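You operate a simulated robot arm through the tools that you are given. There is no shell and no other tool. Be economical: measure what you need, move in short steps, check, and stop when the job is done.

You are at the controls of a simulated two-armed robot. One attempt, no reset.

Task
Wax the middle of the ball on the green and the grey last.
Fine: they stand sole up on jacks by the wax block, the ball is the wide part of the sole; use the black pad beside them, take the wax from the block, put the pad back and leave the lasts on the jacks. Set down upright: what you pick out. A coat counts when it lies all over at full strength: go over it till it gets no stronger.

It is judged by the outcome, as a careful person would: the job done as asked, and still so three seconds after it is handed in. It fails if anything else is knocked over, pushed out of place, dropped, spilled or broken.

Robot
Two 7-joint arms with two-finger grippers on one trunk, on a base that drives. Base frame: it is fixed to the floor where the robot stands at the start and does not move with it; the origin is under the middle of the robot, x ahead of it, y to its left, z up. Lengths are in m, angles in rad, forces in N, time in s.
The left shoulder is at the start at [0.078, 0.151, 0.988], the right one opposite. With the tool pointing down near the work surface each hand reaches from about 0.26 to 0.8 m from the robot's upright axis, wherever it stands, measured 20 degrees to its own side. Places, roughly: wax block [0.5, -0.1, 0.9]. Payload 2.54 kg a hand.
The tool frame of a hand sits at the grasp point between the pads (the TCP): z along the fingers, y along the line on which they close. The tips reach 0.03 m beyond it. Largest opening 0.116 m; the body of the gripper starts 0.095 m behind the TCP.
Orientation is that of the tool frame in the base frame, as a unit quaternion [w, x, y, z]. With the fingers straight down and closing along the base's y, the tool's x points along the base's -x, its y along +y and its z along -z.

Tools
- The arms move only by the tool arm_command. It takes "left_increments", "right_increments" or both (then of equal length, played together; a hand with none holds still); each is a list of rows, each an object (a shift or turn left out is 0, a gripper value left out holds the last) with "delta_pos": the shift along the base's x, y, z in units of 400 mm (1.0 is 400 mm), a list of three; "angular": the turn, a rotation vector about the base's x, y, z in units of 120 degrees (1.0 is 120 degrees), a list of three; "grip": the gripper command, from -1 (fully open) to 1 (shut), values between in proportion. In form: [{"delta_pos": [dx, dy, dz], "angular": [rx, ry, rz], "grip": grip}, ...]. A call has 1 to 12 rows; each row is the pose to reach, as a shift and turn from the pose commanded when the call began. A call with a number of a shift or a turn outside -1 to 1 is refused whole. Each row takes 0.2 s and may step no farther than 0.05 m and 0.15 rad from the row before; otherwise, or with a gripper value out of range, the whole call is refused. Where a pose cannot be reached the arm comes as near as it can. A force on the tool above 40 N (or 10 N above the force at the start of the call, whichever is more), or a blocked arm, ends the call early, and 0.2 s more pass. Each finger travels about 0.072 m/s and halts on what it meets, pressing with about 41 N; the grip force reading is that of the motor and also rises with nothing between the fingers. The clock runs only during rows and for 0.2 s after the last one: add rows that repeat a pose to give the fingers time. The reply holds the time, the measured pose of the TCP, the force on the tool along the base axes, the opening and the grip force, in the units named above and with some noise, with the torque about the TCP (base axes, N m) and any sound that the robot's microphone picked up.
- Cameras (640 x 400 px; columns grow to the right, rows downward): "scene" is now at [0.1646, 0.0299, 1.1374]; the picture's right is [0.22, -0.97, 0.00], its down [-0.36, -0.08, -0.93] and it looks along [0.91, 0.21, -0.36] (base axes); focal length 233 px, centre (320, 200). "left" rides on the left gripper at [0.069, 0.015, -0.122] in its tool frame; the picture's right is [-0.21, 0.98, 0.00], its down [-0.83, -0.18, -0.53] and it looks along [-0.52, -0.11, 0.85] (tool axes); focal length 251 px, centre (320, 200). "right" rides on the right gripper at [0.069, -0.015, -0.122] in its tool frame; the picture's right is [0.21, 0.98, 0.00], its down [-0.83, 0.18, -0.53] and it looks along [-0.52, 0.11, 0.85] (tool axes); focal length 251 px, centre (320, 200). There is no depth. A picture from a camera that has moved, and an enlarged one, comes with that camera's place and axes in the base frame and with its lens. The place of the scene camera against the robot may be out by one fixed shift of up to 0.018 m in any direction.
- get_image(camera): a new picture of that camera. No time passes.
- lift_body(by): slides the trunk up (or, below 0, down) by that many m; the arms and the scene camera ride with it, the base frame stays. It gives what a move gives, with no picture.
- roll_base(legs): drives the robot by 1 to 6 legs, each [ahead, left, turn to the left] in m, m and rad, along the robot's own axes; the way and the turn of a leg run together, so that a leg with both is an arc; at most 1.5 m and 3.142 rad a leg. The arms and the cameras ride along, it lands a little off, and it stops where it bumps. It gives what a move gives.
- head_to(pan, tilt): turns the head with the scene camera to pan (to the left, within 1.396 rad either way) and tilt (down, from -0.506 to 1.204), counted from straight ahead of the robot. It gives what a move gives.
- zoom(camera, box): a new picture of the part [left, top, right, bottom] of that camera's present view, enlarged. No time passes.
- finish_job(): hands the job in; it is judged then, once.

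Go step by step. Nothing tells you exact positions but the pictures and the camera data: compare them with the known pose of the tool, close in by small moves and look again before you grip or let go. The budget is 120 turns and 92 pictures, counting those below and the enlarged ones. Unless the task says otherwise, let go and move clear before handing in, and close with one line.

The tools are called after ">>>" by a JSON object that holds its "api" and its "payload". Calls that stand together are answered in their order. arm_command: Moves the arms, as the interface text tells. Its arguments: {"type":"object","properties":{"left_increments":{"type":"array","items":{"type":"object","properties":{"delta_pos":{"type":"array","items":{"type":"number"}},"angular":{"type":"array","items":{"type":"number"}},"grip":{"type":"number"}}}},"right_increments":{"type":"array","items":{"type":"object","properties":{"delta_pos":{"type":"array","items":{"type":"number"}},"angular":{"type":"array","items":{"type":"number"}},"grip":{"type":"number"}}}}},"required":[]} The other tools are called the same way: lift_body (by) slides the trunk up or down; roll_base (legs) drives the base; head_to (pan, tilt) turns the head that bears the scene camera; get_image (camera) takes a picture; zoom (camera, box) takes an enlarged picture of a part of a camera's view; finish_job () hands the job in.

At the start:

```text
time: 0.0
left_tool_pos: [0.4079, 0.2556, 1.0005]
left_orientation: [0.0, 0.001, 1.0, 0.0]
left_ft_force: [0.6, -0.6, 0.3]
left_torque: [-0.01, 0.01, -0.02]
left_opening: 0.1159
left_gripper_force: 0.1
right_tool_pos: [0.3215, -0.0861, 1.0004]
right_orientation: [0.0, 0.0, 1.0, 0.001]
right_ft_force: [1.2, -0.4, -0.2]
right_torque: [-0.04, 0.01, 0.03]
right_opening: 0.1159
right_gripper_force: 0.1
trunk travel left (down, up): [-0.225, 0.064]
robot x, y, heading: [0.002, -0.0003, -0.0]
head pan, tilt: [0.227, 0.374]
```

scene: 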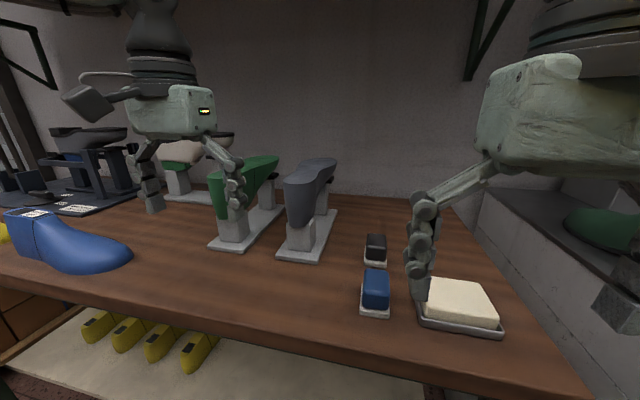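
right: 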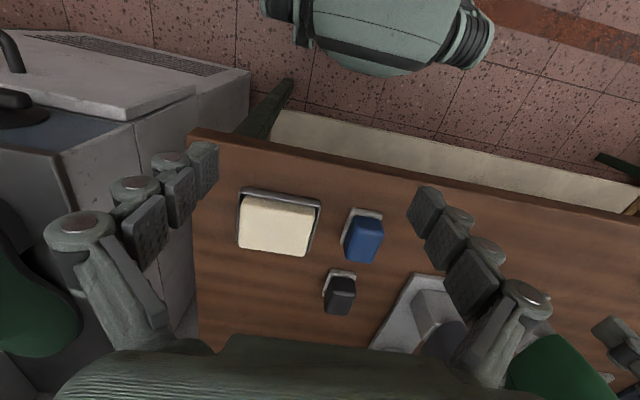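
left: 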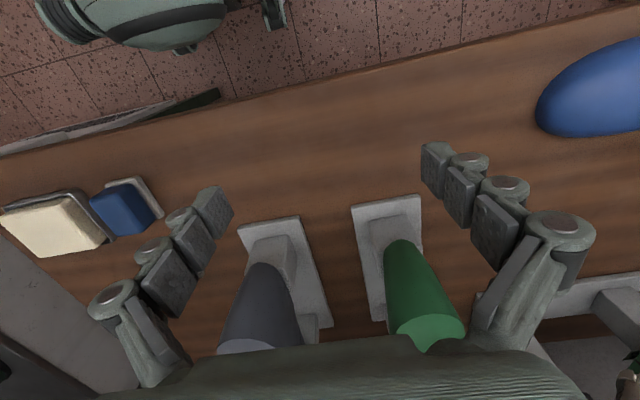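

I see the green and grey lasts on jacks in the middle, the black pad behind the blue one, and the wax block in a tray on the right. I'll look closer first.

>>> {"api": "zoom", "payload": {"camera": "scene", "box": [180, 120, 360, 270]}}

>>> {"api": "zoom", "payload": {"camera": "scene", "box": [340, 210, 520, 350]}}

>>> {"api": "zoom", "payload": {"camera": "right", "box": [200, 160, 480, 360]}}

```text
2.67 times, centred on (270, 195) of scene
camera zoom: at [0.1646, 0.0299, 1.1374], right [0.22, -0.97, 0.0], down [-0.36, -0.08, -0.93], along [0.91, 0.21, -0.36], focal length 621 px, centre (453, 213)
```

zoom: 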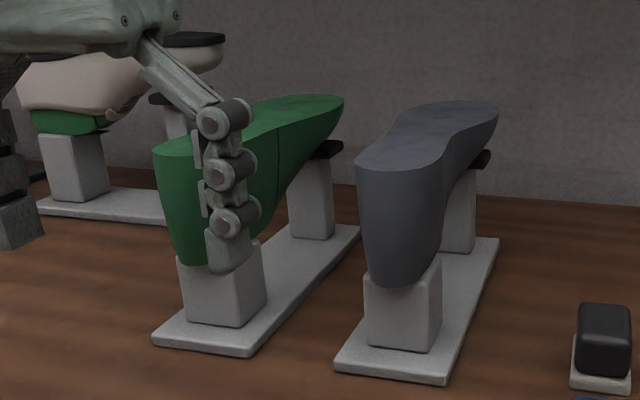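

```text
2.86 times, centred on (430, 280) of scene
camera zoom: at [0.1646, 0.0299, 1.1374], right [0.22, -0.97, 0.0], down [-0.36, -0.08, -0.93], along [0.91, 0.21, -0.36], focal length 666 px, centre (6, -29)
```

zoom: 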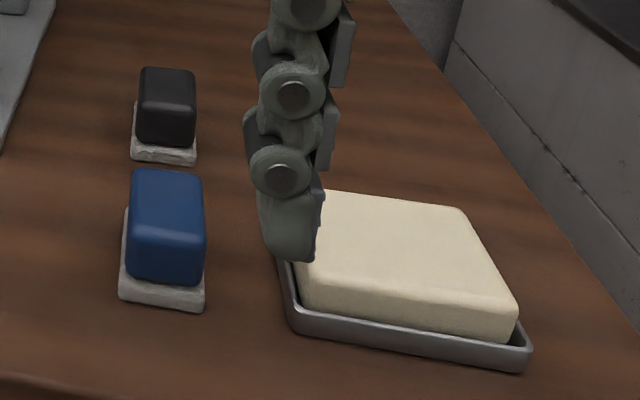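

```text
2.00 times, centred on (340, 260) of right
camera zoom: at [0.2528, -0.1008, 1.123], right [-0.21, 0.98, 0.0], down [0.83, 0.18, 0.53], along [0.52, 0.12, -0.85], focal length 503 px, centre (280, 80)
```

zoom: 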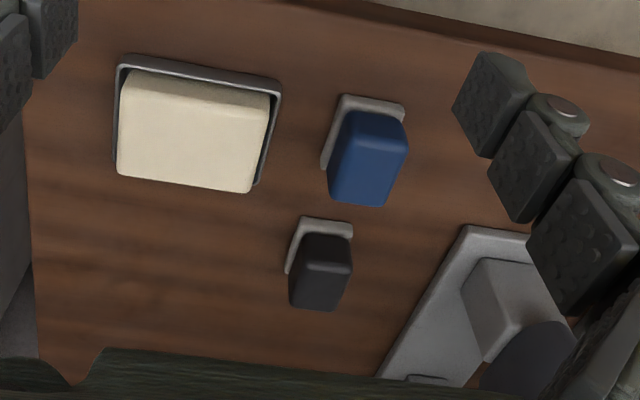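

The black pad seems to be near (0.59, 0.01), with the table at about z 0.84. I'll raise both hands to look down from higher up.

>>> {"api": "arm_command", "payload": {"left_increments": [{"delta_pos": [0, 0, 0.12]}, {"delta_pos": [0, 0, 0.24]}, {"delta_pos": [-0.05, 0, 0.35]}, {"delta_pos": [-0.1, -0.05, 0.45]}, {"delta_pos": [-0.15, -0.1, 0.5]}], "right_increments": [{"delta_pos": [0, 0, 0.12]}, {"delta_pos": [0.05, 0.03, 0.2]}, {"delta_pos": [0.1, 0.05, 0.25]}, {"delta_pos": [0.1, 0.05, 0.25]}, {"delta_pos": [0.1, 0.05, 0.25]}]}}

>>> {"api": "get_image", "payload": {"camera": "left"}}

>>> {"api": "get_image", "payload": {"camera": "right"}}

>>> {"api": "get_image", "payload": {"camera": "scene"}}

```text
time: 1.2
left_tool_pos: [0.3454, 0.2177, 1.199]
left_orientation: [0.0, 0.0, 1.0, 0.0]
left_ft_force: [-1.2, 0.4, 1.1]
left_torque: [0.01, 0.02, 0.02]
left_opening: 0.1162
left_gripper_force: 0.0
right_tool_pos: [0.3609, -0.0693, 1.0983]
right_orientation: [0.001, 0.0, 1.0, 0.0]
right_ft_force: [1.0, 0.3, 0.3]
right_torque: [0.01, -0.01, -0.01]
right_opening: 0.116
right_gripper_force: 0.1
trunk travel left (down, up): [-0.225, 0.064]
robot x, y, heading: [-0.0016, -0.0014, -0.005]
head pan, tilt: [0.227, 0.374]
```

```text
85 pictures are left
camera left: at [0.277, 0.2326, 1.3205], right [0.21, 0.98, 0.0], down [0.83, -0.18, 0.53], along [0.52, -0.12, -0.85], focal length 251 px, centre (320, 200)
```

left: 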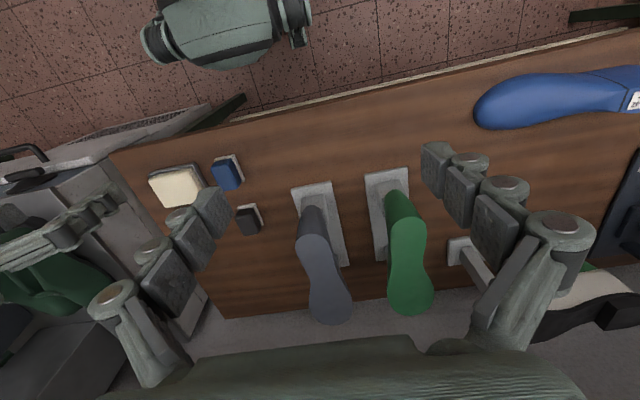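

```text
84 pictures are left
camera right: at [0.2916, -0.0829, 1.2228], right [-0.21, 0.98, 0.0], down [0.83, 0.18, 0.53], along [0.52, 0.12, -0.84], focal length 251 px, centre (320, 200)
```

right: 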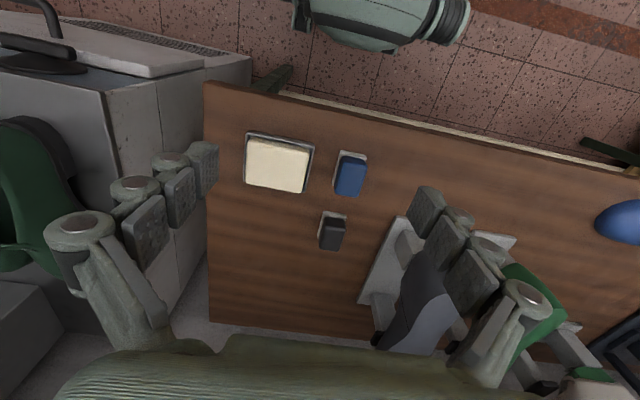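

```text
83 pictures are left
camera scene: at [0.1643, 0.0296, 1.1375], right [0.22, -0.97, 0.0], down [-0.36, -0.08, -0.93], along [0.91, 0.21, -0.36], focal length 233 px, centre (320, 200)
```

scene: 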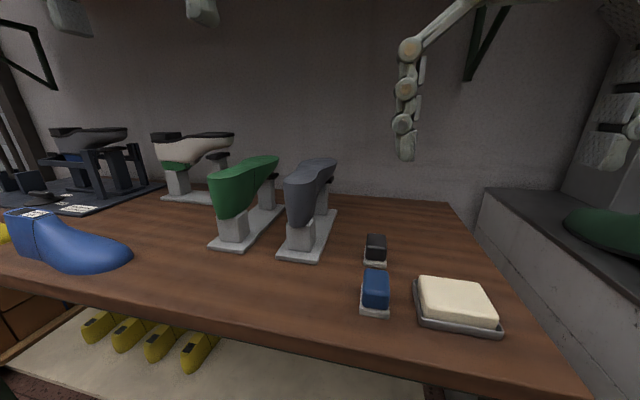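

The ball of each last is the far, wide part, at about x 0.7, y 0.15 (grey) and y 0.29 (green). I'll use the left hand: park the right one aside and bring the left over the pad to look.

>>> {"api": "arm_command", "payload": {"left_increments": [{"delta_pos": [0, -0.1, 0]}, {"delta_pos": [0.05, -0.2, 0]}, {"delta_pos": [0.1, -0.3, -0.02]}, {"delta_pos": [0.15, -0.38, -0.08]}, {"delta_pos": [0.2, -0.44, -0.16]}, {"delta_pos": [0.25, -0.4575, -0.25]}, {"delta_pos": [0.2625, -0.4575, -0.2975]}, {"delta_pos": [0.2625, -0.4575, -0.2975]}], "right_increments": [{"delta_pos": [-0.05, -0.1, 0.03]}, {"delta_pos": [-0.1, -0.2, 0.06]}, {"delta_pos": [-0.15, -0.3, 0.1]}, {"delta_pos": [-0.2, -0.4, 0.1]}, {"delta_pos": [-0.2, -0.5, 0.1]}, {"delta_pos": [-0.2, -0.5, 0.1]}, {"delta_pos": [-0.2, -0.5, 0.1]}, {"delta_pos": [-0.2, -0.5, 0.1]}]}}

>>> {"api": "get_image", "payload": {"camera": "left"}}

>>> {"api": "zoom", "payload": {"camera": "scene", "box": [340, 210, 520, 350]}}

```text
time: 3.0
left_tool_pos: [0.4303, 0.0952, 1.0705]
left_orientation: [-0.001, 0.001, 1.0, 0.0]
left_ft_force: [-1.1, 0.3, 0.4]
left_torque: [0.02, 0.01, 0.01]
left_opening: 0.116
left_gripper_force: 0.1
left hand out of reach, approached as far as the arm can: row 2, 3, 4, 5, 6, 7, 8
right_tool_pos: [0.2945, -0.246, 1.1203]
right_orientation: [0.0, 0.001, 1.0, 0.001]
right_ft_force: [-0.5, 0.1, 0.3]
right_torque: [0.02, 0.02, 0.0]
right_opening: 0.116
right_gripper_force: 0.0
right hand out of reach, approached as far as the arm can: row 4, 5, 6, 7, 8
trunk travel left (down, up): [-0.225, 0.064]
robot x, y, heading: [0.0009, -0.0007, -0.003]
head pan, tilt: [0.227, 0.374]
```

```text
82 pictures are left
camera left: at [0.3618, 0.1109, 1.1923], right [0.22, 0.98, 0.0], down [0.83, -0.18, 0.53], along [0.52, -0.12, -0.85], focal length 251 px, centre (320, 200)
```

left: 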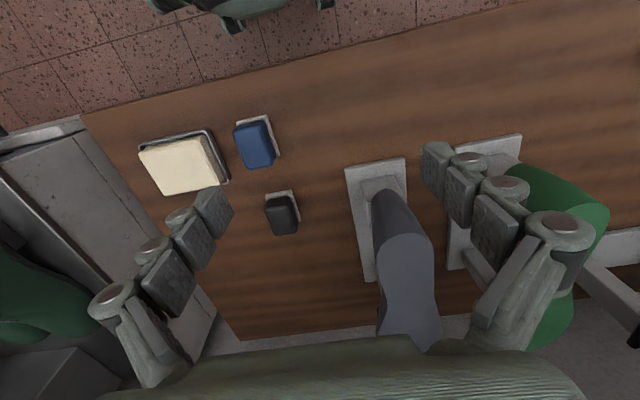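

```text
2.86 times, centred on (430, 280) of scene
camera zoom: at [0.165, 0.0298, 1.1374], right [0.22, -0.97, 0.0], down [-0.36, -0.08, -0.93], along [0.91, 0.21, -0.37], focal length 666 px, centre (6, -29)
```

zoom: 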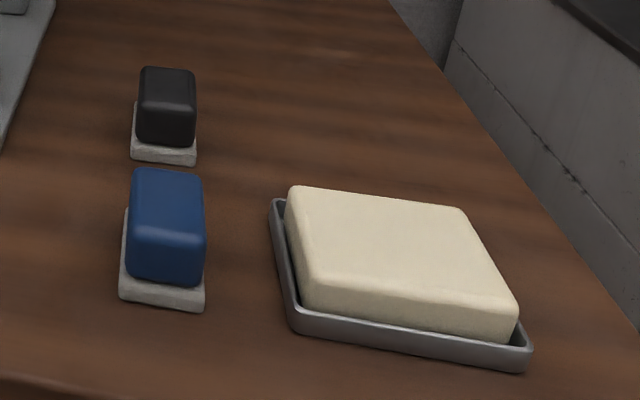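

The left hand can't cross that far, so I'll use the right hand with the robot moved about 0.3 m to its left. First I'll tuck the hands in high.

>>> {"api": "arm_command", "payload": {"left_increments": [{"delta_pos": [-0.03, 0.05, 0.08]}, {"delta_pos": [-0.08, 0.12, 0.16]}, {"delta_pos": [-0.13, 0.2, 0.25]}, {"delta_pos": [-0.2, 0.28, 0.32]}, {"delta_pos": [-0.22, 0.36, 0.35]}, {"delta_pos": [-0.22, 0.4, 0.35]}], "right_increments": [{"delta_pos": [0.02, 0, 0.03]}, {"delta_pos": [0.05, 0, 0.05]}, {"delta_pos": [0.05, 0, 0.1]}, {"delta_pos": [0.05, 0, 0.1]}, {"delta_pos": [0.05, 0, 0.1]}, {"delta_pos": [0.05, 0, 0.1]}]}}

>>> {"api": "roll_base", "payload": {"legs": [[0, 0.3, 0]]}}

>>> {"api": "head_to", "payload": {"pan": -0.25, "tilt": 0.45}}

>>> {"api": "get_image", "payload": {"camera": "scene"}}

>>> {"api": "get_image", "payload": {"camera": "right"}}

```text
refused: row 3 steps farther than a row can; nothing moved
```

```text
time: 6.5
left_tool_pos: [0.4314, 0.4008, 1.0704]
left_orientation: [0.0, 0.004, 1.0, 0.0]
left_ft_force: [0.2, 0.3, -0.3]
left_torque: [-0.04, -0.02, 0.05]
left_opening: 0.1161
left_gripper_force: 0.2
right_tool_pos: [0.2943, 0.0596, 1.1215]
right_orientation: [0.001, 0.003, 1.0, 0.001]
right_ft_force: [-0.4, -0.2, 0.3]
right_torque: [-0.01, 0.01, 0.02]
right_opening: 0.1161
right_gripper_force: 0.1
trunk travel left (down, up): [-0.225, 0.064]
robot x, y, heading: [0.0009, 0.3038, -0.003]
head pan, tilt: [0.227, 0.374]
```

```text
time: 7.5
left_tool_pos: [0.4313, 0.4012, 1.0719]
left_orientation: [0.0, 0.004, 1.0, 0.0]
left_ft_force: [-0.5, 0.2, -0.7]
left_torque: [-0.01, -0.01, -0.02]
left_opening: 0.1162
left_gripper_force: 0.1
right_tool_pos: [0.2948, 0.0609, 1.1223]
right_orientation: [0.001, 0.003, 1.0, 0.001]
right_ft_force: [-0.1, 0.7, 0.5]
right_torque: [0.04, -0.01, -0.05]
right_opening: 0.1162
right_gripper_force: 0.1
trunk travel left (down, up): [-0.225, 0.064]
robot x, y, heading: [0.0002, 0.3077, -0.004]
head pan, tilt: [-0.25, 0.45]
```

```text
80 pictures are left
camera scene: at [0.1639, 0.2933, 1.1303], right [-0.25, -0.97, 0.0], down [-0.42, 0.11, -0.9], along [0.87, -0.23, -0.44], focal length 233 px, centre (320, 200)
```

scene: 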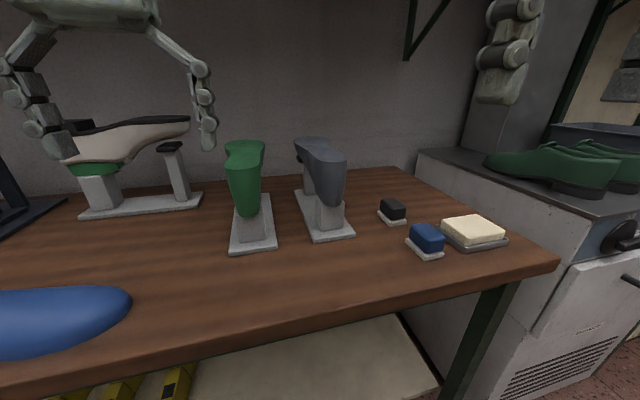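

```text
79 pictures are left
camera right: at [0.2254, 0.0471, 1.244], right [-0.21, 0.98, 0.0], down [0.83, 0.17, 0.54], along [0.52, 0.11, -0.84], focal length 251 px, centre (320, 200)
```

right: 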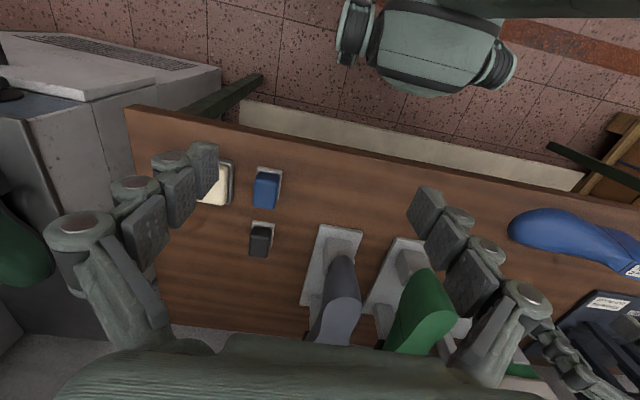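

The roll worked, and the pad, wax and lasts are now in the right hand's area. I'll lift the left hand clear and bring the right one near the pad for a look.

>>> {"api": "arm_command", "payload": {"left_increments": [{"delta_pos": [0, 0, 0.1]}, {"delta_pos": [-0.03, 0, 0.2]}, {"delta_pos": [-0.08, 0, 0.3]}, {"delta_pos": [-0.15, 0, 0.35]}, {"delta_pos": [-0.2, 0, 0.35]}, {"delta_pos": [-0.2, 0, 0.35]}], "right_increments": [{"delta_pos": [0.1, -0.03, 0]}, {"delta_pos": [0.2, -0.06, -0.03]}, {"delta_pos": [0.3, -0.09, -0.08]}, {"delta_pos": [0.4, -0.12, -0.13]}, {"delta_pos": [0.5, -0.15, -0.18]}, {"delta_pos": [0.5, -0.15, -0.18]}]}}

>>> {"api": "get_image", "payload": {"camera": "right"}}

>>> {"api": "zoom", "payload": {"camera": "scene", "box": [360, 180, 520, 280]}}

```text
time: 8.9
left_tool_pos: [0.336, 0.4243, 1.1884]
left_orientation: [0.0, 0.003, 1.0, -0.002]
left_ft_force: [-0.3, 0.5, 0.0]
left_torque: [-0.01, 0.02, 0.04]
left_opening: 0.1162
left_gripper_force: 0.0
left hand out of reach, approached as far as the arm can: row 1, 2, 3, 4, 5, 6
right_tool_pos: [0.4932, 0.0003, 1.0485]
right_orientation: [0.001, 0.004, 1.0, 0.0]
right_ft_force: [0.1, -0.5, 0.2]
right_torque: [0.01, -0.02, 0.0]
right_opening: 0.1159
right_gripper_force: 0.2
trunk travel left (down, up): [-0.225, 0.064]
robot x, y, heading: [0.0028, 0.3082, -0.01]
head pan, tilt: [-0.25, 0.45]
```

```text
78 pictures are left
camera right: at [0.4242, -0.0134, 1.1709], right [-0.21, 0.98, 0.0], down [0.83, 0.17, 0.54], along [0.52, 0.11, -0.84], focal length 251 px, centre (320, 200)
```

right: 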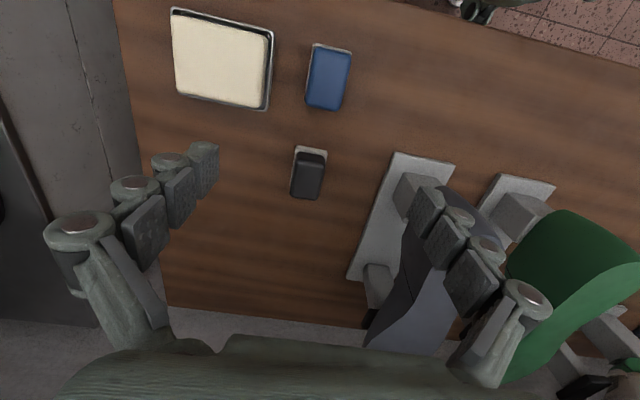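

```text
4.00 times, centred on (440, 230) of scene
camera zoom: at [0.1637, 0.2933, 1.1304], right [-0.25, -0.97, 0.0], down [-0.42, 0.11, -0.9], along [0.87, -0.23, -0.43], focal length 932 px, centre (-160, 80)
```

zoom: 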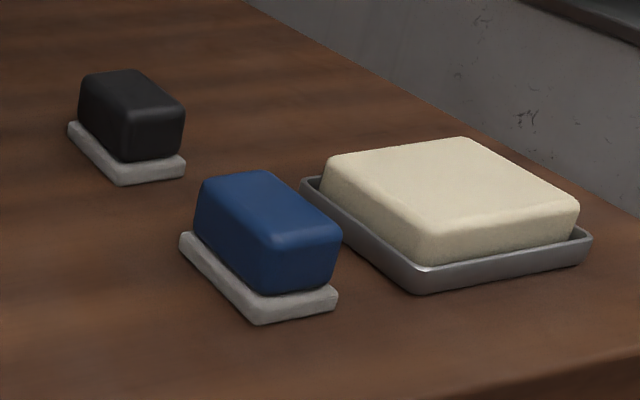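

The black pad has a dark handle on a pale face, is centred near (0.578, 0.005) and is turned about +0.12 rad. I'll approach above it with the fingers part closed and check.

>>> {"api": "arm_command", "payload": {"right_increments": [{"delta_pos": [0.1, 0.006, -0.04], "angular": [0, 0, 0.03], "grip": -0.4}, {"delta_pos": [0.2, 0.0125, -0.08], "angular": [0, 0, 0.057]}, {"delta_pos": [0.205, 0.0125, -0.16], "angular": [0, 0, 0.057]}, {"delta_pos": [0.205, 0.0125, -0.246], "angular": [0, 0, 0.057]}, {"delta_pos": [0.205, 0.0125, -0.246], "angular": [0, 0, 0.057]}, {"delta_pos": [0.205, 0.0125, -0.246], "angular": [0, 0, 0.057]}]}}

>>> {"api": "get_image", "payload": {"camera": "right"}}

>>> {"api": "zoom", "payload": {"camera": "scene", "box": [340, 140, 500, 260]}}

```text
time: 10.3
left_tool_pos: [0.3368, 0.4248, 1.1886]
left_orientation: [0.001, 0.003, 1.0, -0.002]
left_ft_force: [0.2, -0.2, -0.3]
left_torque: [-0.02, 0.02, 0.02]
left_opening: 0.116
left_gripper_force: 0.1
right_tool_pos: [0.5777, 0.005, 0.9495]
right_orientation: [0.0, -0.056, 0.998, 0.0]
right_ft_force: [0.4, -0.6, -0.5]
right_torque: [0.0, -0.01, -0.01]
right_opening: 0.0812
right_gripper_force: 0.0
trunk travel left (down, up): [-0.225, 0.064]
robot x, y, heading: [0.0014, 0.3072, -0.005]
head pan, tilt: [-0.25, 0.45]
```

```text
76 pictures are left
camera right: at [0.5105, -0.0162, 1.0731], right [-0.32, 0.95, 0.0], down [0.8, 0.27, 0.54], along [0.51, 0.17, -0.84], focal length 251 px, centre (320, 200)
```

right: 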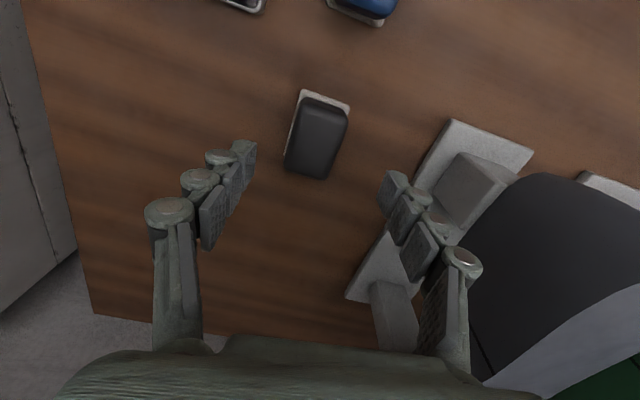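

```text
3.33 times, centred on (420, 200) of scene
camera zoom: at [0.1639, 0.2932, 1.1303], right [-0.25, -0.97, 0.0], down [-0.42, 0.11, -0.9], along [0.87, -0.23, -0.44], focal length 776 px, centre (-13, 200)
```

zoom: 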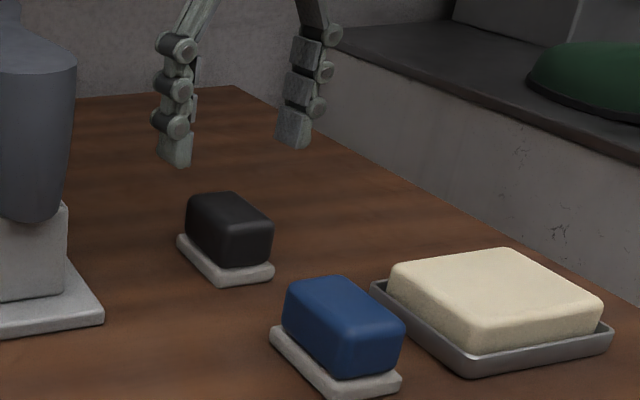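

The pad is between the fingers and lined up. I'll lower to tips at about 0.87 and check the height.

>>> {"api": "arm_command", "payload": {"right_increments": [{"delta_pos": [0.0, -0.002, -0.06]}, {"delta_pos": [0.0, -0.002, -0.123]}, {"delta_pos": [0.0, -0.002, -0.123]}]}}

>>> {"api": "zoom", "payload": {"camera": "scene", "box": [360, 170, 440, 230]}}

>>> {"api": "get_image", "payload": {"camera": "right"}}

```text
time: 11.1
left_tool_pos: [0.3373, 0.424, 1.1894]
left_orientation: [0.001, 0.004, 1.0, -0.002]
left_ft_force: [0.3, -0.5, 0.0]
left_torque: [0.0, 0.0, 0.01]
left_opening: 0.1162
left_gripper_force: 0.1
right_tool_pos: [0.5766, 0.0054, 0.9013]
right_orientation: [0.001, -0.056, 0.998, 0.001]
right_ft_force: [0.8, -0.6, -0.4]
right_torque: [0.01, -0.01, 0.0]
right_opening: 0.0811
right_gripper_force: 0.0
trunk travel left (down, up): [-0.225, 0.064]
robot x, y, heading: [0.0007, 0.3107, -0.004]
head pan, tilt: [-0.25, 0.45]
```

```text
6.67 times, centred on (400, 200) of scene
camera zoom: at [0.1639, 0.2932, 1.1304], right [-0.25, -0.97, 0.0], down [-0.42, 0.11, -0.9], along [0.87, -0.23, -0.44], focal length 1553 px, centre (-213, 200)
```

zoom: 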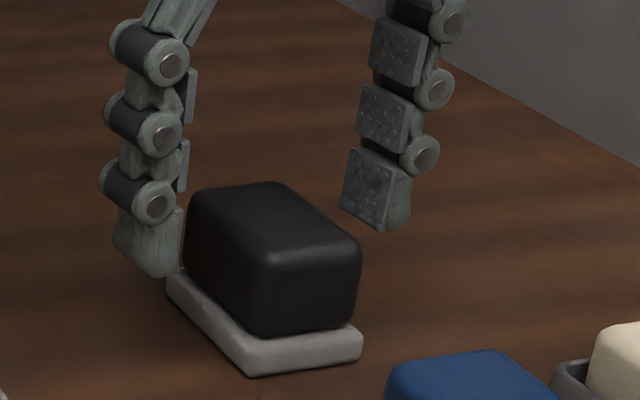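

```text
73 pictures are left
camera right: at [0.5094, -0.0157, 1.0235], right [-0.32, 0.95, 0.0], down [0.8, 0.27, 0.54], along [0.51, 0.17, -0.84], focal length 251 px, centre (320, 200)
```

right: 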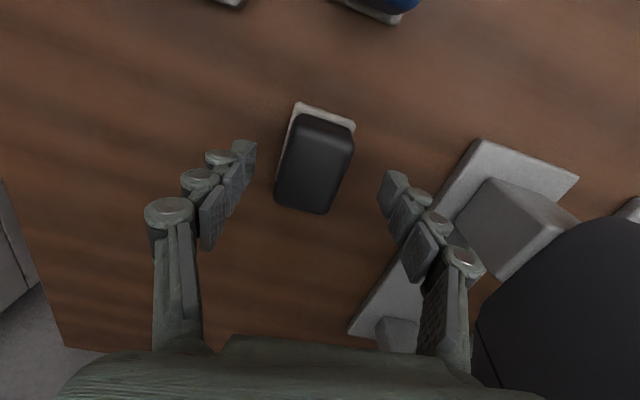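

The handle spans about z 0.852–0.885 with the fingers either side. I'll lower by 12 mm and grip.

>>> {"api": "arm_command", "payload": {"right_increments": [{"delta_pos": [0.0, -0.006, -0.03]}, {"delta_pos": [0.0, -0.006, -0.03], "grip": 1}, {"delta_pos": [0.0, -0.006, -0.03], "grip": 1}, {"delta_pos": [0.0, -0.006, -0.03], "grip": 1}, {"delta_pos": [0.0, -0.006, -0.03], "grip": 1}, {"delta_pos": [0.0, -0.006, -0.03], "grip": 1}]}}

>>> {"api": "zoom", "payload": {"camera": "scene", "box": [360, 170, 440, 230]}}

```text
time: 12.5
left_tool_pos: [0.3383, 0.4261, 1.1882]
left_orientation: [0.001, 0.003, 1.0, -0.002]
left_ft_force: [-0.2, 1.0, -0.4]
left_torque: [-0.03, -0.02, -0.02]
left_opening: 0.1159
left_gripper_force: 0.1
right_tool_pos: [0.5768, 0.0033, 0.8901]
right_orientation: [0.0, -0.057, 0.998, 0.0]
right_ft_force: [1.2, 0.3, 2.9]
right_torque: [0.01, -0.13, 0.01]
right_opening: 0.0387
right_gripper_force: 40.9
trunk travel left (down, up): [-0.225, 0.064]
robot x, y, heading: [0.0019, 0.3109, -0.005]
head pan, tilt: [-0.25, 0.45]
```

```text
6.67 times, centred on (400, 200) of scene
camera zoom: at [0.1638, 0.2932, 1.1304], right [-0.25, -0.97, 0.0], down [-0.42, 0.11, -0.9], along [0.87, -0.23, -0.44], focal length 1553 px, centre (-213, 200)
```

zoom: 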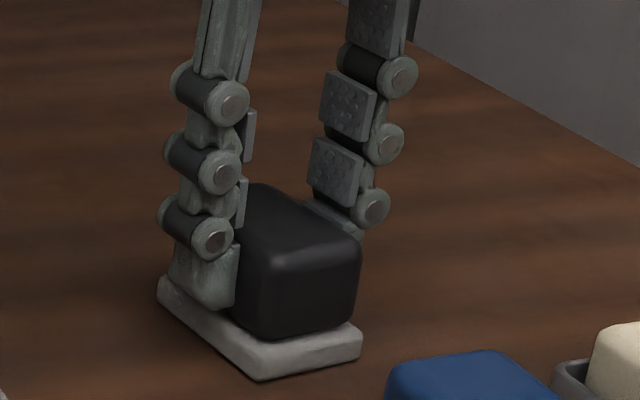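

I have a firm grip with the pad still on its spot (home TCP 0.577, 0.003, 0.890). I'll lift and carry it over the wax block at about (0.46, -0.107).

>>> {"api": "arm_command", "payload": {"right_increments": [{"delta_pos": [0, 0, 0.1], "grip": 1}, {"delta_pos": [0, 0, 0.2], "grip": 1}, {"delta_pos": [-0.05, -0.03, 0.27], "grip": 1}, {"delta_pos": [-0.13, -0.11, 0.27], "grip": 1}, {"delta_pos": [-0.2, -0.19, 0.27], "grip": 1}, {"delta_pos": [-0.29, -0.275, 0.25], "grip": 1}, {"delta_pos": [-0.29, -0.275, 0.2], "grip": 1}, {"delta_pos": [-0.29, -0.275, 0.2], "grip": 1}]}}

>>> {"api": "get_image", "payload": {"camera": "right"}}

>>> {"api": "zoom", "payload": {"camera": "scene", "box": [380, 140, 540, 260]}}

```text
refused: row 6 steps farther than a row can; nothing moved
```

```text
71 pictures are left
camera right: at [0.5087, -0.0185, 1.0126], right [-0.32, 0.95, 0.0], down [0.8, 0.27, 0.54], along [0.51, 0.17, -0.84], focal length 251 px, centre (320, 200)
```

right: 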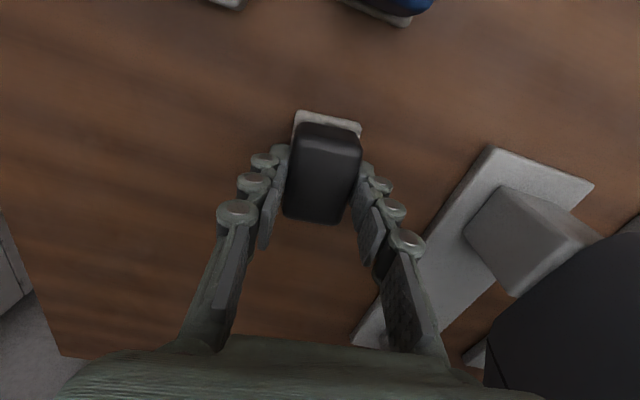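

```text
3.33 times, centred on (460, 200) of scene
camera zoom: at [0.1638, 0.2932, 1.1304], right [-0.25, -0.97, 0.0], down [-0.42, 0.11, -0.9], along [0.87, -0.23, -0.44], focal length 776 px, centre (-147, 200)
```

zoom: 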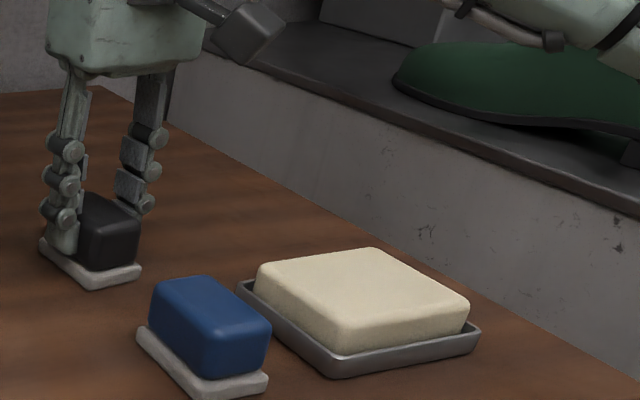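

One step was too long, so nothing moved. I'll retry with shorter steps.

>>> {"api": "arm_command", "payload": {"right_increments": [{"delta_pos": [0, 0, 0.1], "grip": 1}, {"delta_pos": [0, 0, 0.2], "grip": 1}, {"delta_pos": [-0.05, -0.03, 0.27], "grip": 1}, {"delta_pos": [-0.12, -0.1, 0.27], "grip": 1}, {"delta_pos": [-0.19, -0.17, 0.27], "grip": 1}, {"delta_pos": [-0.25, -0.24, 0.27], "grip": 1}, {"delta_pos": [-0.29, -0.275, 0.25], "grip": 1}, {"delta_pos": [-0.29, -0.275, 0.2], "grip": 1}, {"delta_pos": [-0.29, -0.275, 0.2], "grip": 1}]}}

>>> {"api": "get_image", "payload": {"camera": "right"}}

>>> {"api": "zoom", "payload": {"camera": "scene", "box": [380, 140, 540, 260]}}

```text
time: 14.5
left_tool_pos: [0.3368, 0.4238, 1.1895]
left_orientation: [0.001, 0.004, 1.0, -0.002]
left_ft_force: [-0.4, -0.1, -0.3]
left_torque: [0.0, 0.01, 0.02]
left_opening: 0.116
left_gripper_force: 0.0
right_tool_pos: [0.4587, -0.1077, 0.9686]
right_orientation: [0.0, -0.057, 0.998, 0.001]
right_ft_force: [0.7, 0.1, -1.4]
right_torque: [0.0, 0.0, -0.03]
right_opening: 0.0389
right_gripper_force: 40.5
trunk travel left (down, up): [-0.225, 0.064]
robot x, y, heading: [0.0026, 0.3088, -0.007]
head pan, tilt: [-0.25, 0.45]
```

```text
69 pictures are left
camera right: at [0.3917, -0.1295, 1.092], right [-0.32, 0.95, 0.0], down [0.8, 0.27, 0.54], along [0.51, 0.17, -0.84], focal length 251 px, centre (320, 200)
```

right: 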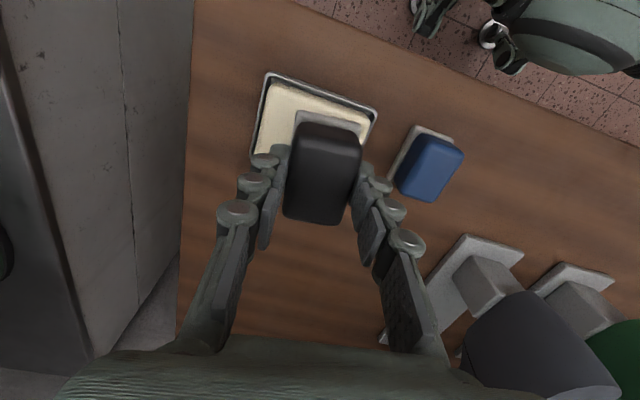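

```text
3.33 times, centred on (460, 200) of scene
camera zoom: at [0.1639, 0.2932, 1.1303], right [-0.25, -0.97, 0.0], down [-0.42, 0.11, -0.9], along [0.87, -0.23, -0.44], focal length 776 px, centre (-147, 200)
```

zoom: 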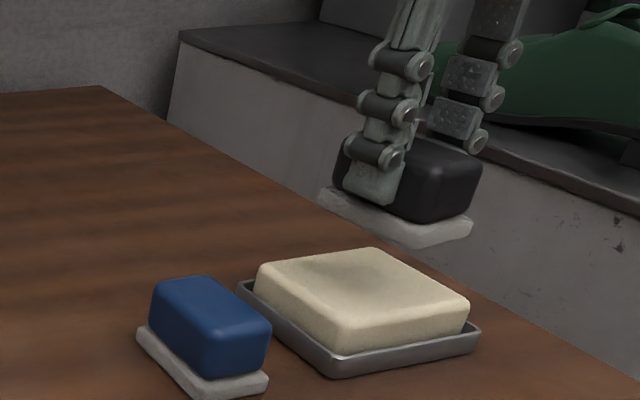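

The pad is over the wax, so I'll nudge it to the wax centre and lower until it touches.

>>> {"api": "arm_command", "payload": {"right_increments": [{"delta_pos": [0.027, -0.022, 0], "grip": 1}, {"delta_pos": [0.027, -0.022, -0.04], "grip": 1}, {"delta_pos": [0.027, -0.022, -0.075], "grip": 1}, {"delta_pos": [0.027, -0.022, -0.075], "grip": 1}]}}

>>> {"api": "zoom", "payload": {"camera": "scene", "box": [380, 140, 540, 260]}}

```text
time: 15.5
left_tool_pos: [0.337, 0.4246, 1.1887]
left_orientation: [0.001, 0.003, 1.0, -0.002]
left_ft_force: [-0.2, 0.6, -1.2]
left_torque: [-0.01, -0.02, 0.01]
left_opening: 0.1161
left_gripper_force: 0.1
right_tool_pos: [0.4704, -0.1161, 0.9374]
right_orientation: [0.0, -0.056, 0.998, 0.001]
right_ft_force: [0.0, -0.3, -0.9]
right_torque: [0.02, -0.01, 0.02]
right_opening: 0.0385
right_gripper_force: 41.1
trunk travel left (down, up): [-0.225, 0.064]
robot x, y, heading: [0.0033, 0.3053, -0.011]
head pan, tilt: [-0.25, 0.45]
```

```text
3.33 times, centred on (460, 200) of scene
camera zoom: at [0.164, 0.2932, 1.1303], right [-0.25, -0.97, 0.0], down [-0.42, 0.11, -0.9], along [0.87, -0.23, -0.44], focal length 776 px, centre (-147, 200)
```

zoom: 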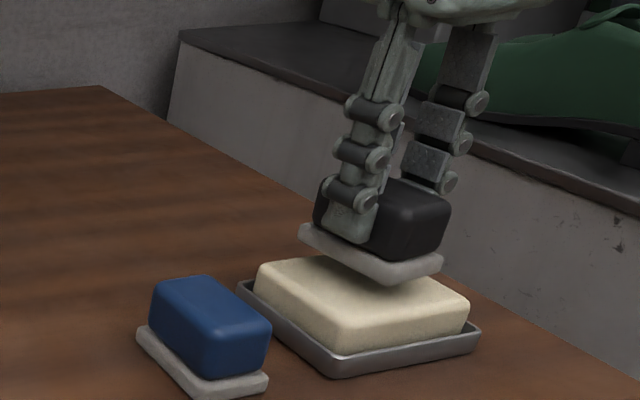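

There is still a small gap, so I'll lower in small steps.

>>> {"api": "arm_command", "payload": {"right_increments": [{"delta_pos": [0, 0, -0.01], "grip": 1}, {"delta_pos": [0, 0, -0.02], "grip": 1}, {"delta_pos": [0, 0, -0.02], "grip": 1}]}}

```text
time: 16.3
left_tool_pos: [0.3383, 0.4246, 1.1878]
left_orientation: [0.001, 0.003, 1.0, -0.002]
left_ft_force: [-0.3, -0.2, 0.6]
left_torque: [0.04, 0.01, 0.04]
left_opening: 0.116
left_gripper_force: 0.0
right_tool_pos: [0.4713, -0.1154, 0.9307]
right_orientation: [0.0, -0.056, 0.998, 0.001]
right_ft_force: [0.5, 0.3, -1.0]
right_torque: [0.01, -0.02, -0.03]
right_opening: 0.0387
right_gripper_force: 41.2
trunk travel left (down, up): [-0.225, 0.064]
robot x, y, heading: [-0.0008, 0.3092, -0.005]
head pan, tilt: [-0.25, 0.45]
```

>>> {"api": "arm_command", "payload": {"right_increments": [{"delta_pos": [0, 0, -0.008], "grip": 1}, {"delta_pos": [0, 0, -0.015], "grip": 1}, {"delta_pos": [0, 0, -0.015], "grip": 1}]}}

>>> {"api": "zoom", "payload": {"camera": "scene", "box": [430, 180, 510, 240]}}

```text
time: 17.1
left_tool_pos: [0.3378, 0.4256, 1.1881]
left_orientation: [0.001, 0.003, 1.0, -0.002]
left_ft_force: [-0.4, 0.3, -0.1]
left_torque: [-0.02, 0.0, -0.04]
left_opening: 0.1159
left_gripper_force: 0.1
right_tool_pos: [0.4702, -0.1168, 0.9248]
right_orientation: [0.0, -0.057, 0.998, 0.001]
right_ft_force: [0.7, 1.0, 0.1]
right_torque: [-0.02, 0.02, 0.01]
right_opening: 0.0385
right_gripper_force: 41.2
trunk travel left (down, up): [-0.225, 0.064]
robot x, y, heading: [0.0009, 0.3056, -0.006]
head pan, tilt: [-0.25, 0.45]
```

```text
6.67 times, centred on (470, 210) of scene
camera zoom: at [0.164, 0.2931, 1.1303], right [-0.25, -0.97, 0.0], down [-0.42, 0.11, -0.9], along [0.87, -0.23, -0.44], focal length 1553 px, centre (-680, 133)
```

zoom: 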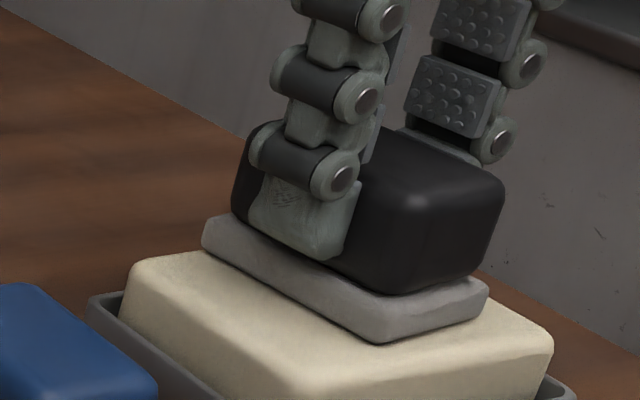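

Almost touching; a few mm more.

>>> {"api": "arm_command", "payload": {"right_increments": [{"delta_pos": [0, 0, -0.005], "grip": 1}, {"delta_pos": [0, 0, -0.01], "grip": 1}, {"delta_pos": [0, 0, -0.01], "grip": 1}]}}

```text
time: 17.9
left_tool_pos: [0.3359, 0.4254, 1.1902]
left_orientation: [0.002, 0.003, 1.0, -0.002]
left_ft_force: [0.0, 0.1, 0.4]
left_torque: [-0.01, 0.02, -0.01]
left_opening: 0.116
left_gripper_force: 0.2
right_tool_pos: [0.4704, -0.1164, 0.9232]
right_orientation: [0.004, -0.056, 0.998, 0.0]
right_ft_force: [1.9, -5.3, 26.4]
right_torque: [-0.25, 0.64, 0.14]
right_opening: 0.0388
right_gripper_force: 41.0
trunk travel left (down, up): [-0.225, 0.064]
robot x, y, heading: [0.003, 0.3077, -0.007]
head pan, tilt: [-0.25, 0.45]
```

Contact made at 26 N. I'll ease off to a light press and make short strokes on the wax.

>>> {"api": "arm_command", "payload": {"right_increments": [{"delta_pos": [0, 0, 0.004], "grip": 1}, {"delta_pos": [0.02, 0, 0.004], "grip": 1}, {"delta_pos": [0.0, 0, 0.004], "grip": 1}, {"delta_pos": [-0.02, 0, 0.004], "grip": 1}, {"delta_pos": [0.0, 0, 0.004], "grip": 1}]}}

>>> {"api": "zoom", "payload": {"camera": "scene", "box": [430, 180, 510, 240]}}

```text
time: 19.1
left_tool_pos: [0.3347, 0.4264, 1.1889]
left_orientation: [0.002, 0.004, 1.0, -0.002]
left_ft_force: [0.9, -0.4, -0.1]
left_torque: [0.01, 0.03, -0.01]
left_opening: 0.1159
left_gripper_force: 0.1
right_tool_pos: [0.4685, -0.1163, 0.9237]
right_orientation: [0.001, -0.057, 0.998, 0.0]
right_ft_force: [-7.8, 2.2, 23.5]
right_torque: [0.2, -0.27, 0.09]
right_opening: 0.0386
right_gripper_force: 40.8
trunk travel left (down, up): [-0.225, 0.064]
robot x, y, heading: [-0.0007, 0.3075, -0.008]
head pan, tilt: [-0.25, 0.45]
```

```text
6.67 times, centred on (470, 210) of scene
camera zoom: at [0.1615, 0.2947, 1.1308], right [-0.25, -0.97, 0.0], down [-0.42, 0.11, -0.9], along [0.87, -0.23, -0.43], focal length 1553 px, centre (-680, 133)
```

zoom: 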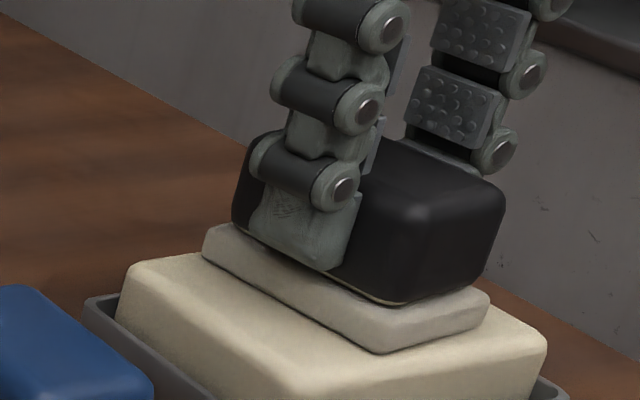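

The felt turned creamy, so it took wax, and the block stayed put. I'll lift away and view the lasts with the left hand camera and the head.

>>> {"api": "arm_command", "payload": {"right_increments": [{"delta_pos": [0, 0, 0.1], "grip": 1}, {"delta_pos": [0, 0, 0.2], "grip": 1}, {"delta_pos": [0.0, 0, 0.3], "grip": 1}, {"delta_pos": [0, 0.0, 0.4], "grip": 1}, {"delta_pos": [0, 0, 0.45], "grip": 1}]}}

>>> {"api": "head_to", "payload": {"pan": -0.2, "tilt": 0.3}}

>>> {"api": "get_image", "payload": {"camera": "left"}}

>>> {"api": "zoom", "payload": {"camera": "scene", "box": [220, 100, 400, 230]}}

>>> {"api": "get_image", "payload": {"camera": "right"}}

```text
time: 20.3
left_tool_pos: [0.3375, 0.4248, 1.1886]
left_orientation: [0.001, 0.003, 1.0, -0.002]
left_ft_force: [0.0, 0.9, 0.1]
left_torque: [-0.01, 0.01, 0.01]
left_opening: 0.1158
left_gripper_force: 0.0
right_tool_pos: [0.4731, -0.1166, 1.1055]
right_orientation: [0.001, -0.057, 0.998, 0.001]
right_ft_force: [-0.1, 1.0, -0.9]
right_torque: [-0.01, -0.01, 0.01]
right_opening: 0.0386
right_gripper_force: 41.1
trunk travel left (down, up): [-0.225, 0.064]
robot x, y, heading: [0.0013, 0.3098, -0.008]
head pan, tilt: [-0.25, 0.45]
```

```text
time: 21.0
left_tool_pos: [0.3381, 0.4239, 1.1891]
left_orientation: [0.001, 0.004, 1.0, -0.002]
left_ft_force: [0.2, 0.3, 0.1]
left_torque: [-0.02, 0.02, 0.03]
left_opening: 0.1161
left_gripper_force: 0.0
right_tool_pos: [0.4745, -0.1179, 1.1059]
right_orientation: [0.0, -0.056, 0.998, 0.001]
right_ft_force: [0.1, 0.1, -1.0]
right_torque: [-0.04, 0.02, -0.02]
right_opening: 0.0387
right_gripper_force: 40.9
trunk travel left (down, up): [-0.225, 0.064]
robot x, y, heading: [-0.0009, 0.31, -0.004]
head pan, tilt: [-0.201, 0.3]
```

```text
64 pictures are left
camera left: at [0.269, 0.4404, 1.3102], right [0.22, 0.98, 0.0], down [0.82, -0.19, 0.54], along [0.52, -0.12, -0.84], focal length 251 px, centre (320, 200)
```

left: 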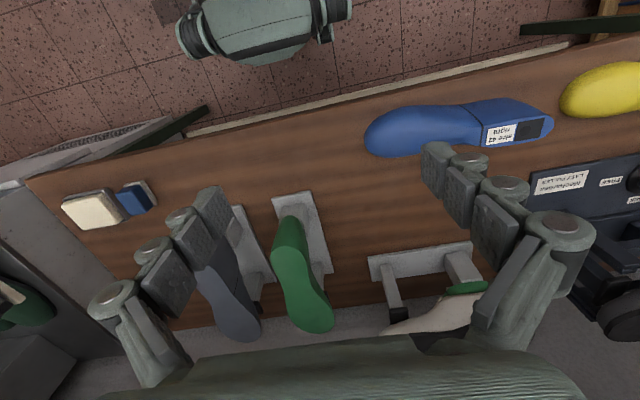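

```text
3.08 times, centred on (310, 165) of scene
camera zoom: at [0.1664, 0.2972, 1.1442], right [-0.21, -0.98, 0.0], down [-0.29, 0.06, -0.96], along [0.93, -0.2, -0.3], focal length 717 px, centre (351, 308)
```

zoom: 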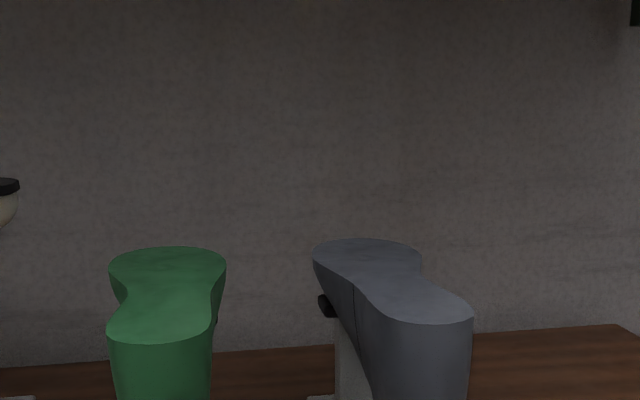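

```text
62 pictures are left
camera right: at [0.4069, -0.1385, 1.2283], right [-0.32, 0.95, 0.0], down [0.8, 0.27, 0.53], along [0.51, 0.17, -0.84], focal length 251 px, centre (320, 200)
```

right: 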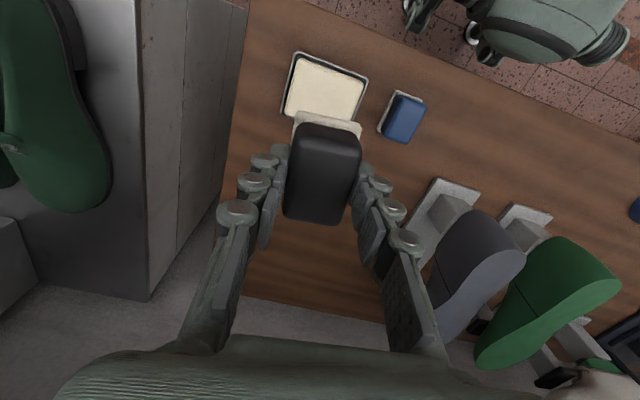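

Rough triangulation puts the green ball near (0.714, 0.307, 0.99). I'll zoom to refine both.

>>> {"api": "zoom", "payload": {"camera": "left", "box": [180, 200, 360, 350]}}

>>> {"api": "zoom", "payload": {"camera": "right", "box": [420, 190, 640, 380]}}

```text
2.67 times, centred on (270, 275) of left
camera zoom: at [0.269, 0.4404, 1.3102], right [0.22, 0.98, 0.0], down [0.82, -0.19, 0.54], along [0.52, -0.12, -0.84], focal length 670 px, centre (453, 0)
```

zoom: 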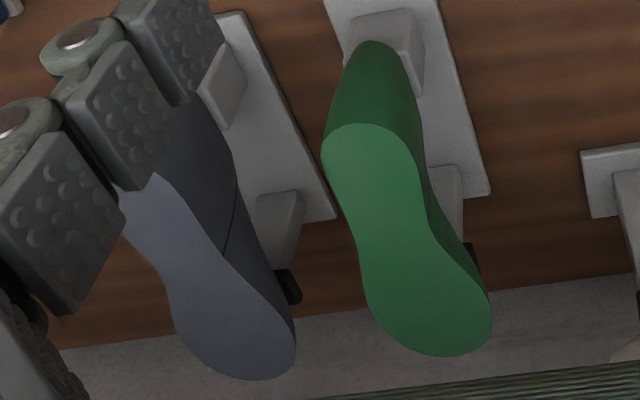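

```text
2.11 times, centred on (530, 285) of right
camera zoom: at [0.4069, -0.1385, 1.2283], right [-0.32, 0.95, 0.0], down [0.8, 0.27, 0.53], along [0.51, 0.17, -0.84], focal length 529 px, centre (-122, 21)
```

zoom: 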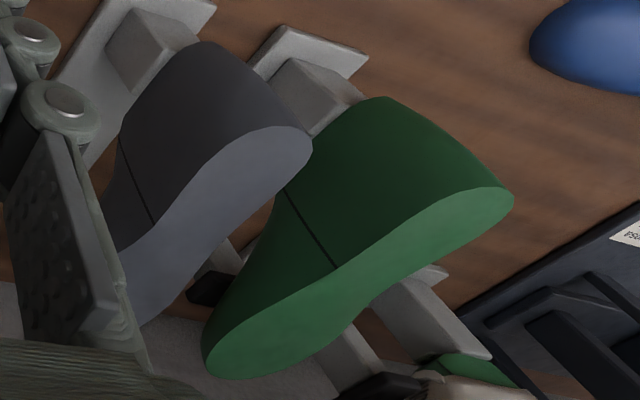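

The soles are at about z 0.998, with ball centres near grey (0.726, 0.155) and green (0.728, 0.314). I'll carry the pad over the grey ball with clearance and check.

>>> {"api": "arm_command", "payload": {"left_increments": [{"delta_pos": [0, 0.05, 0]}, {"delta_pos": [0, 0.1, 0]}, {"delta_pos": [0, 0.15, 0]}, {"delta_pos": [0, 0.2, 0]}, {"delta_pos": [0, 0.2, 0]}, {"delta_pos": [0, 0.2, 0]}, {"delta_pos": [0, 0.2, 0]}, {"delta_pos": [0, 0.2, 0]}, {"delta_pos": [0, 0.2, 0]}, {"delta_pos": [0, 0.2, 0]}], "right_increments": [{"delta_pos": [0.07, 0.076, 0.02], "grip": 1}, {"delta_pos": [0.14, 0.152, 0.02], "grip": 1}, {"delta_pos": [0.21, 0.228, 0.02], "grip": 1}, {"delta_pos": [0.28, 0.304, 0.02], "grip": 1}, {"delta_pos": [0.35, 0.38, 0.02], "grip": 1}, {"delta_pos": [0.42, 0.456, 0.02], "grip": 1}, {"delta_pos": [0.49, 0.532, 0.02], "grip": 1}, {"delta_pos": [0.56, 0.608, 0.02], "grip": 1}, {"delta_pos": [0.629, 0.682, 0.01], "grip": 1}, {"delta_pos": [0.629, 0.682, 0.0], "grip": 1}]}}

>>> {"api": "get_image", "payload": {"camera": "left"}}

>>> {"api": "get_image", "payload": {"camera": "right"}}

>>> {"api": "zoom", "payload": {"camera": "scene", "box": [220, 80, 400, 210]}}

```text
time: 23.2
left_tool_pos: [0.3372, 0.5049, 1.189]
left_orientation: [0.0, 0.004, 1.0, 0.0]
left_ft_force: [0.3, 0.0, -0.5]
left_torque: [0.02, -0.01, 0.0]
left_opening: 0.1161
left_gripper_force: 0.1
right_tool_pos: [0.678, 0.1384, 1.0877]
right_orientation: [0.002, -0.055, 0.998, 0.002]
right_ft_force: [-0.5, -0.7, -0.9]
right_torque: [-0.02, 0.02, 0.0]
right_opening: 0.0386
right_gripper_force: 41.1
right hand out of reach, approached as far as the arm can: row 7, 8, 9, 10
trunk travel left (down, up): [-0.225, 0.064]
robot x, y, heading: [0.0015, 0.3074, -0.005]
head pan, tilt: [-0.201, 0.3]
```

```text
59 pictures are left
camera left: at [0.2697, 0.5208, 1.3107], right [0.22, 0.98, 0.0], down [0.82, -0.19, 0.53], along [0.52, -0.12, -0.85], focal length 251 px, centre (320, 200)
```

left: 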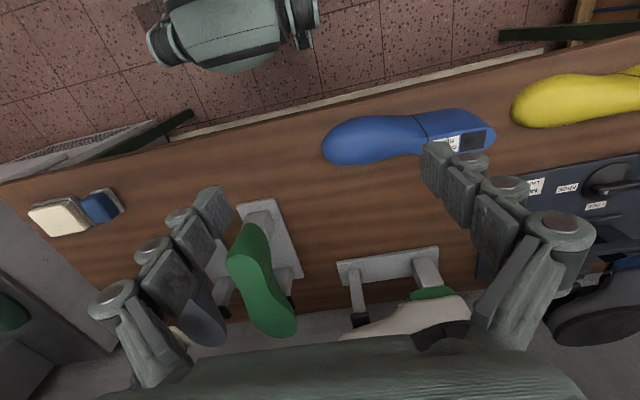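

```text
58 pictures are left
camera right: at [0.6101, 0.1171, 1.2106], right [-0.32, 0.95, 0.0], down [0.8, 0.27, 0.54], along [0.51, 0.17, -0.84], focal length 251 px, centre (320, 200)
```

right: 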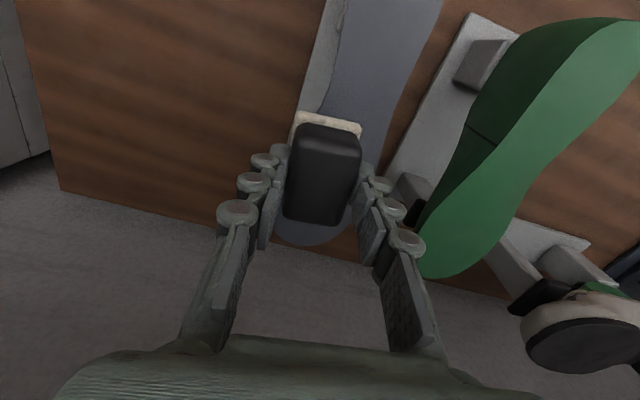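

```text
3.08 times, centred on (310, 145) of scene
camera zoom: at [0.1665, 0.2972, 1.1442], right [-0.21, -0.98, 0.0], down [-0.29, 0.06, -0.96], along [0.93, -0.2, -0.3], focal length 717 px, centre (351, 369)
```

zoom: 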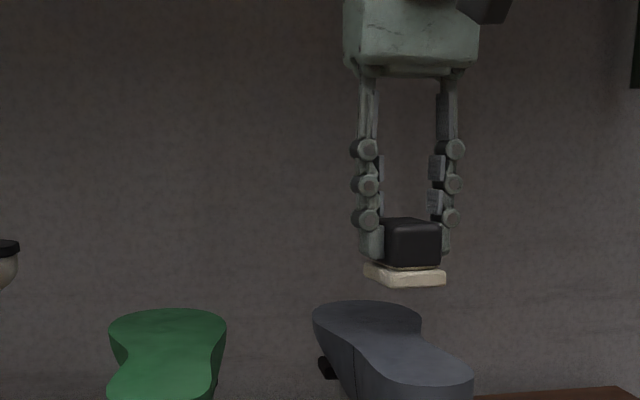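

The hand is at its reach limit (x 0.678), so I'll roll the robot ahead a little; everything has clearance.

>>> {"api": "roll_base", "payload": {"legs": [[0.08, 0, 0]]}}

>>> {"api": "get_image", "payload": {"camera": "right"}}

```text
time: 24.2
left_tool_pos: [0.4164, 0.5048, 1.1894]
left_orientation: [-0.001, 0.003, 1.0, 0.001]
left_ft_force: [0.5, 0.0, -1.3]
left_torque: [-0.02, 0.04, 0.01]
left_opening: 0.116
left_gripper_force: 0.0
right_tool_pos: [0.7555, 0.1395, 1.0876]
right_orientation: [0.001, -0.057, 0.998, 0.001]
right_ft_force: [0.4, 0.6, -2.3]
right_torque: [0.0, 0.03, 0.01]
right_opening: 0.0387
right_gripper_force: 40.6
trunk travel left (down, up): [-0.225, 0.064]
robot x, y, heading: [0.0765, 0.3107, -0.005]
head pan, tilt: [-0.201, 0.3]
```

```text
56 pictures are left
camera right: at [0.6889, 0.1169, 1.2101], right [-0.32, 0.95, 0.0], down [0.8, 0.27, 0.54], along [0.51, 0.17, -0.84], focal length 251 px, centre (320, 200)
```

right: 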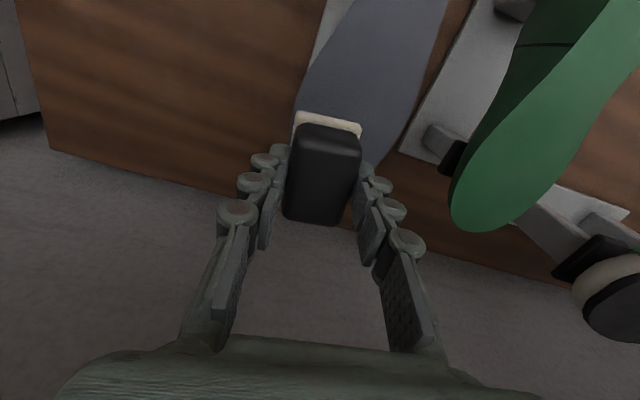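

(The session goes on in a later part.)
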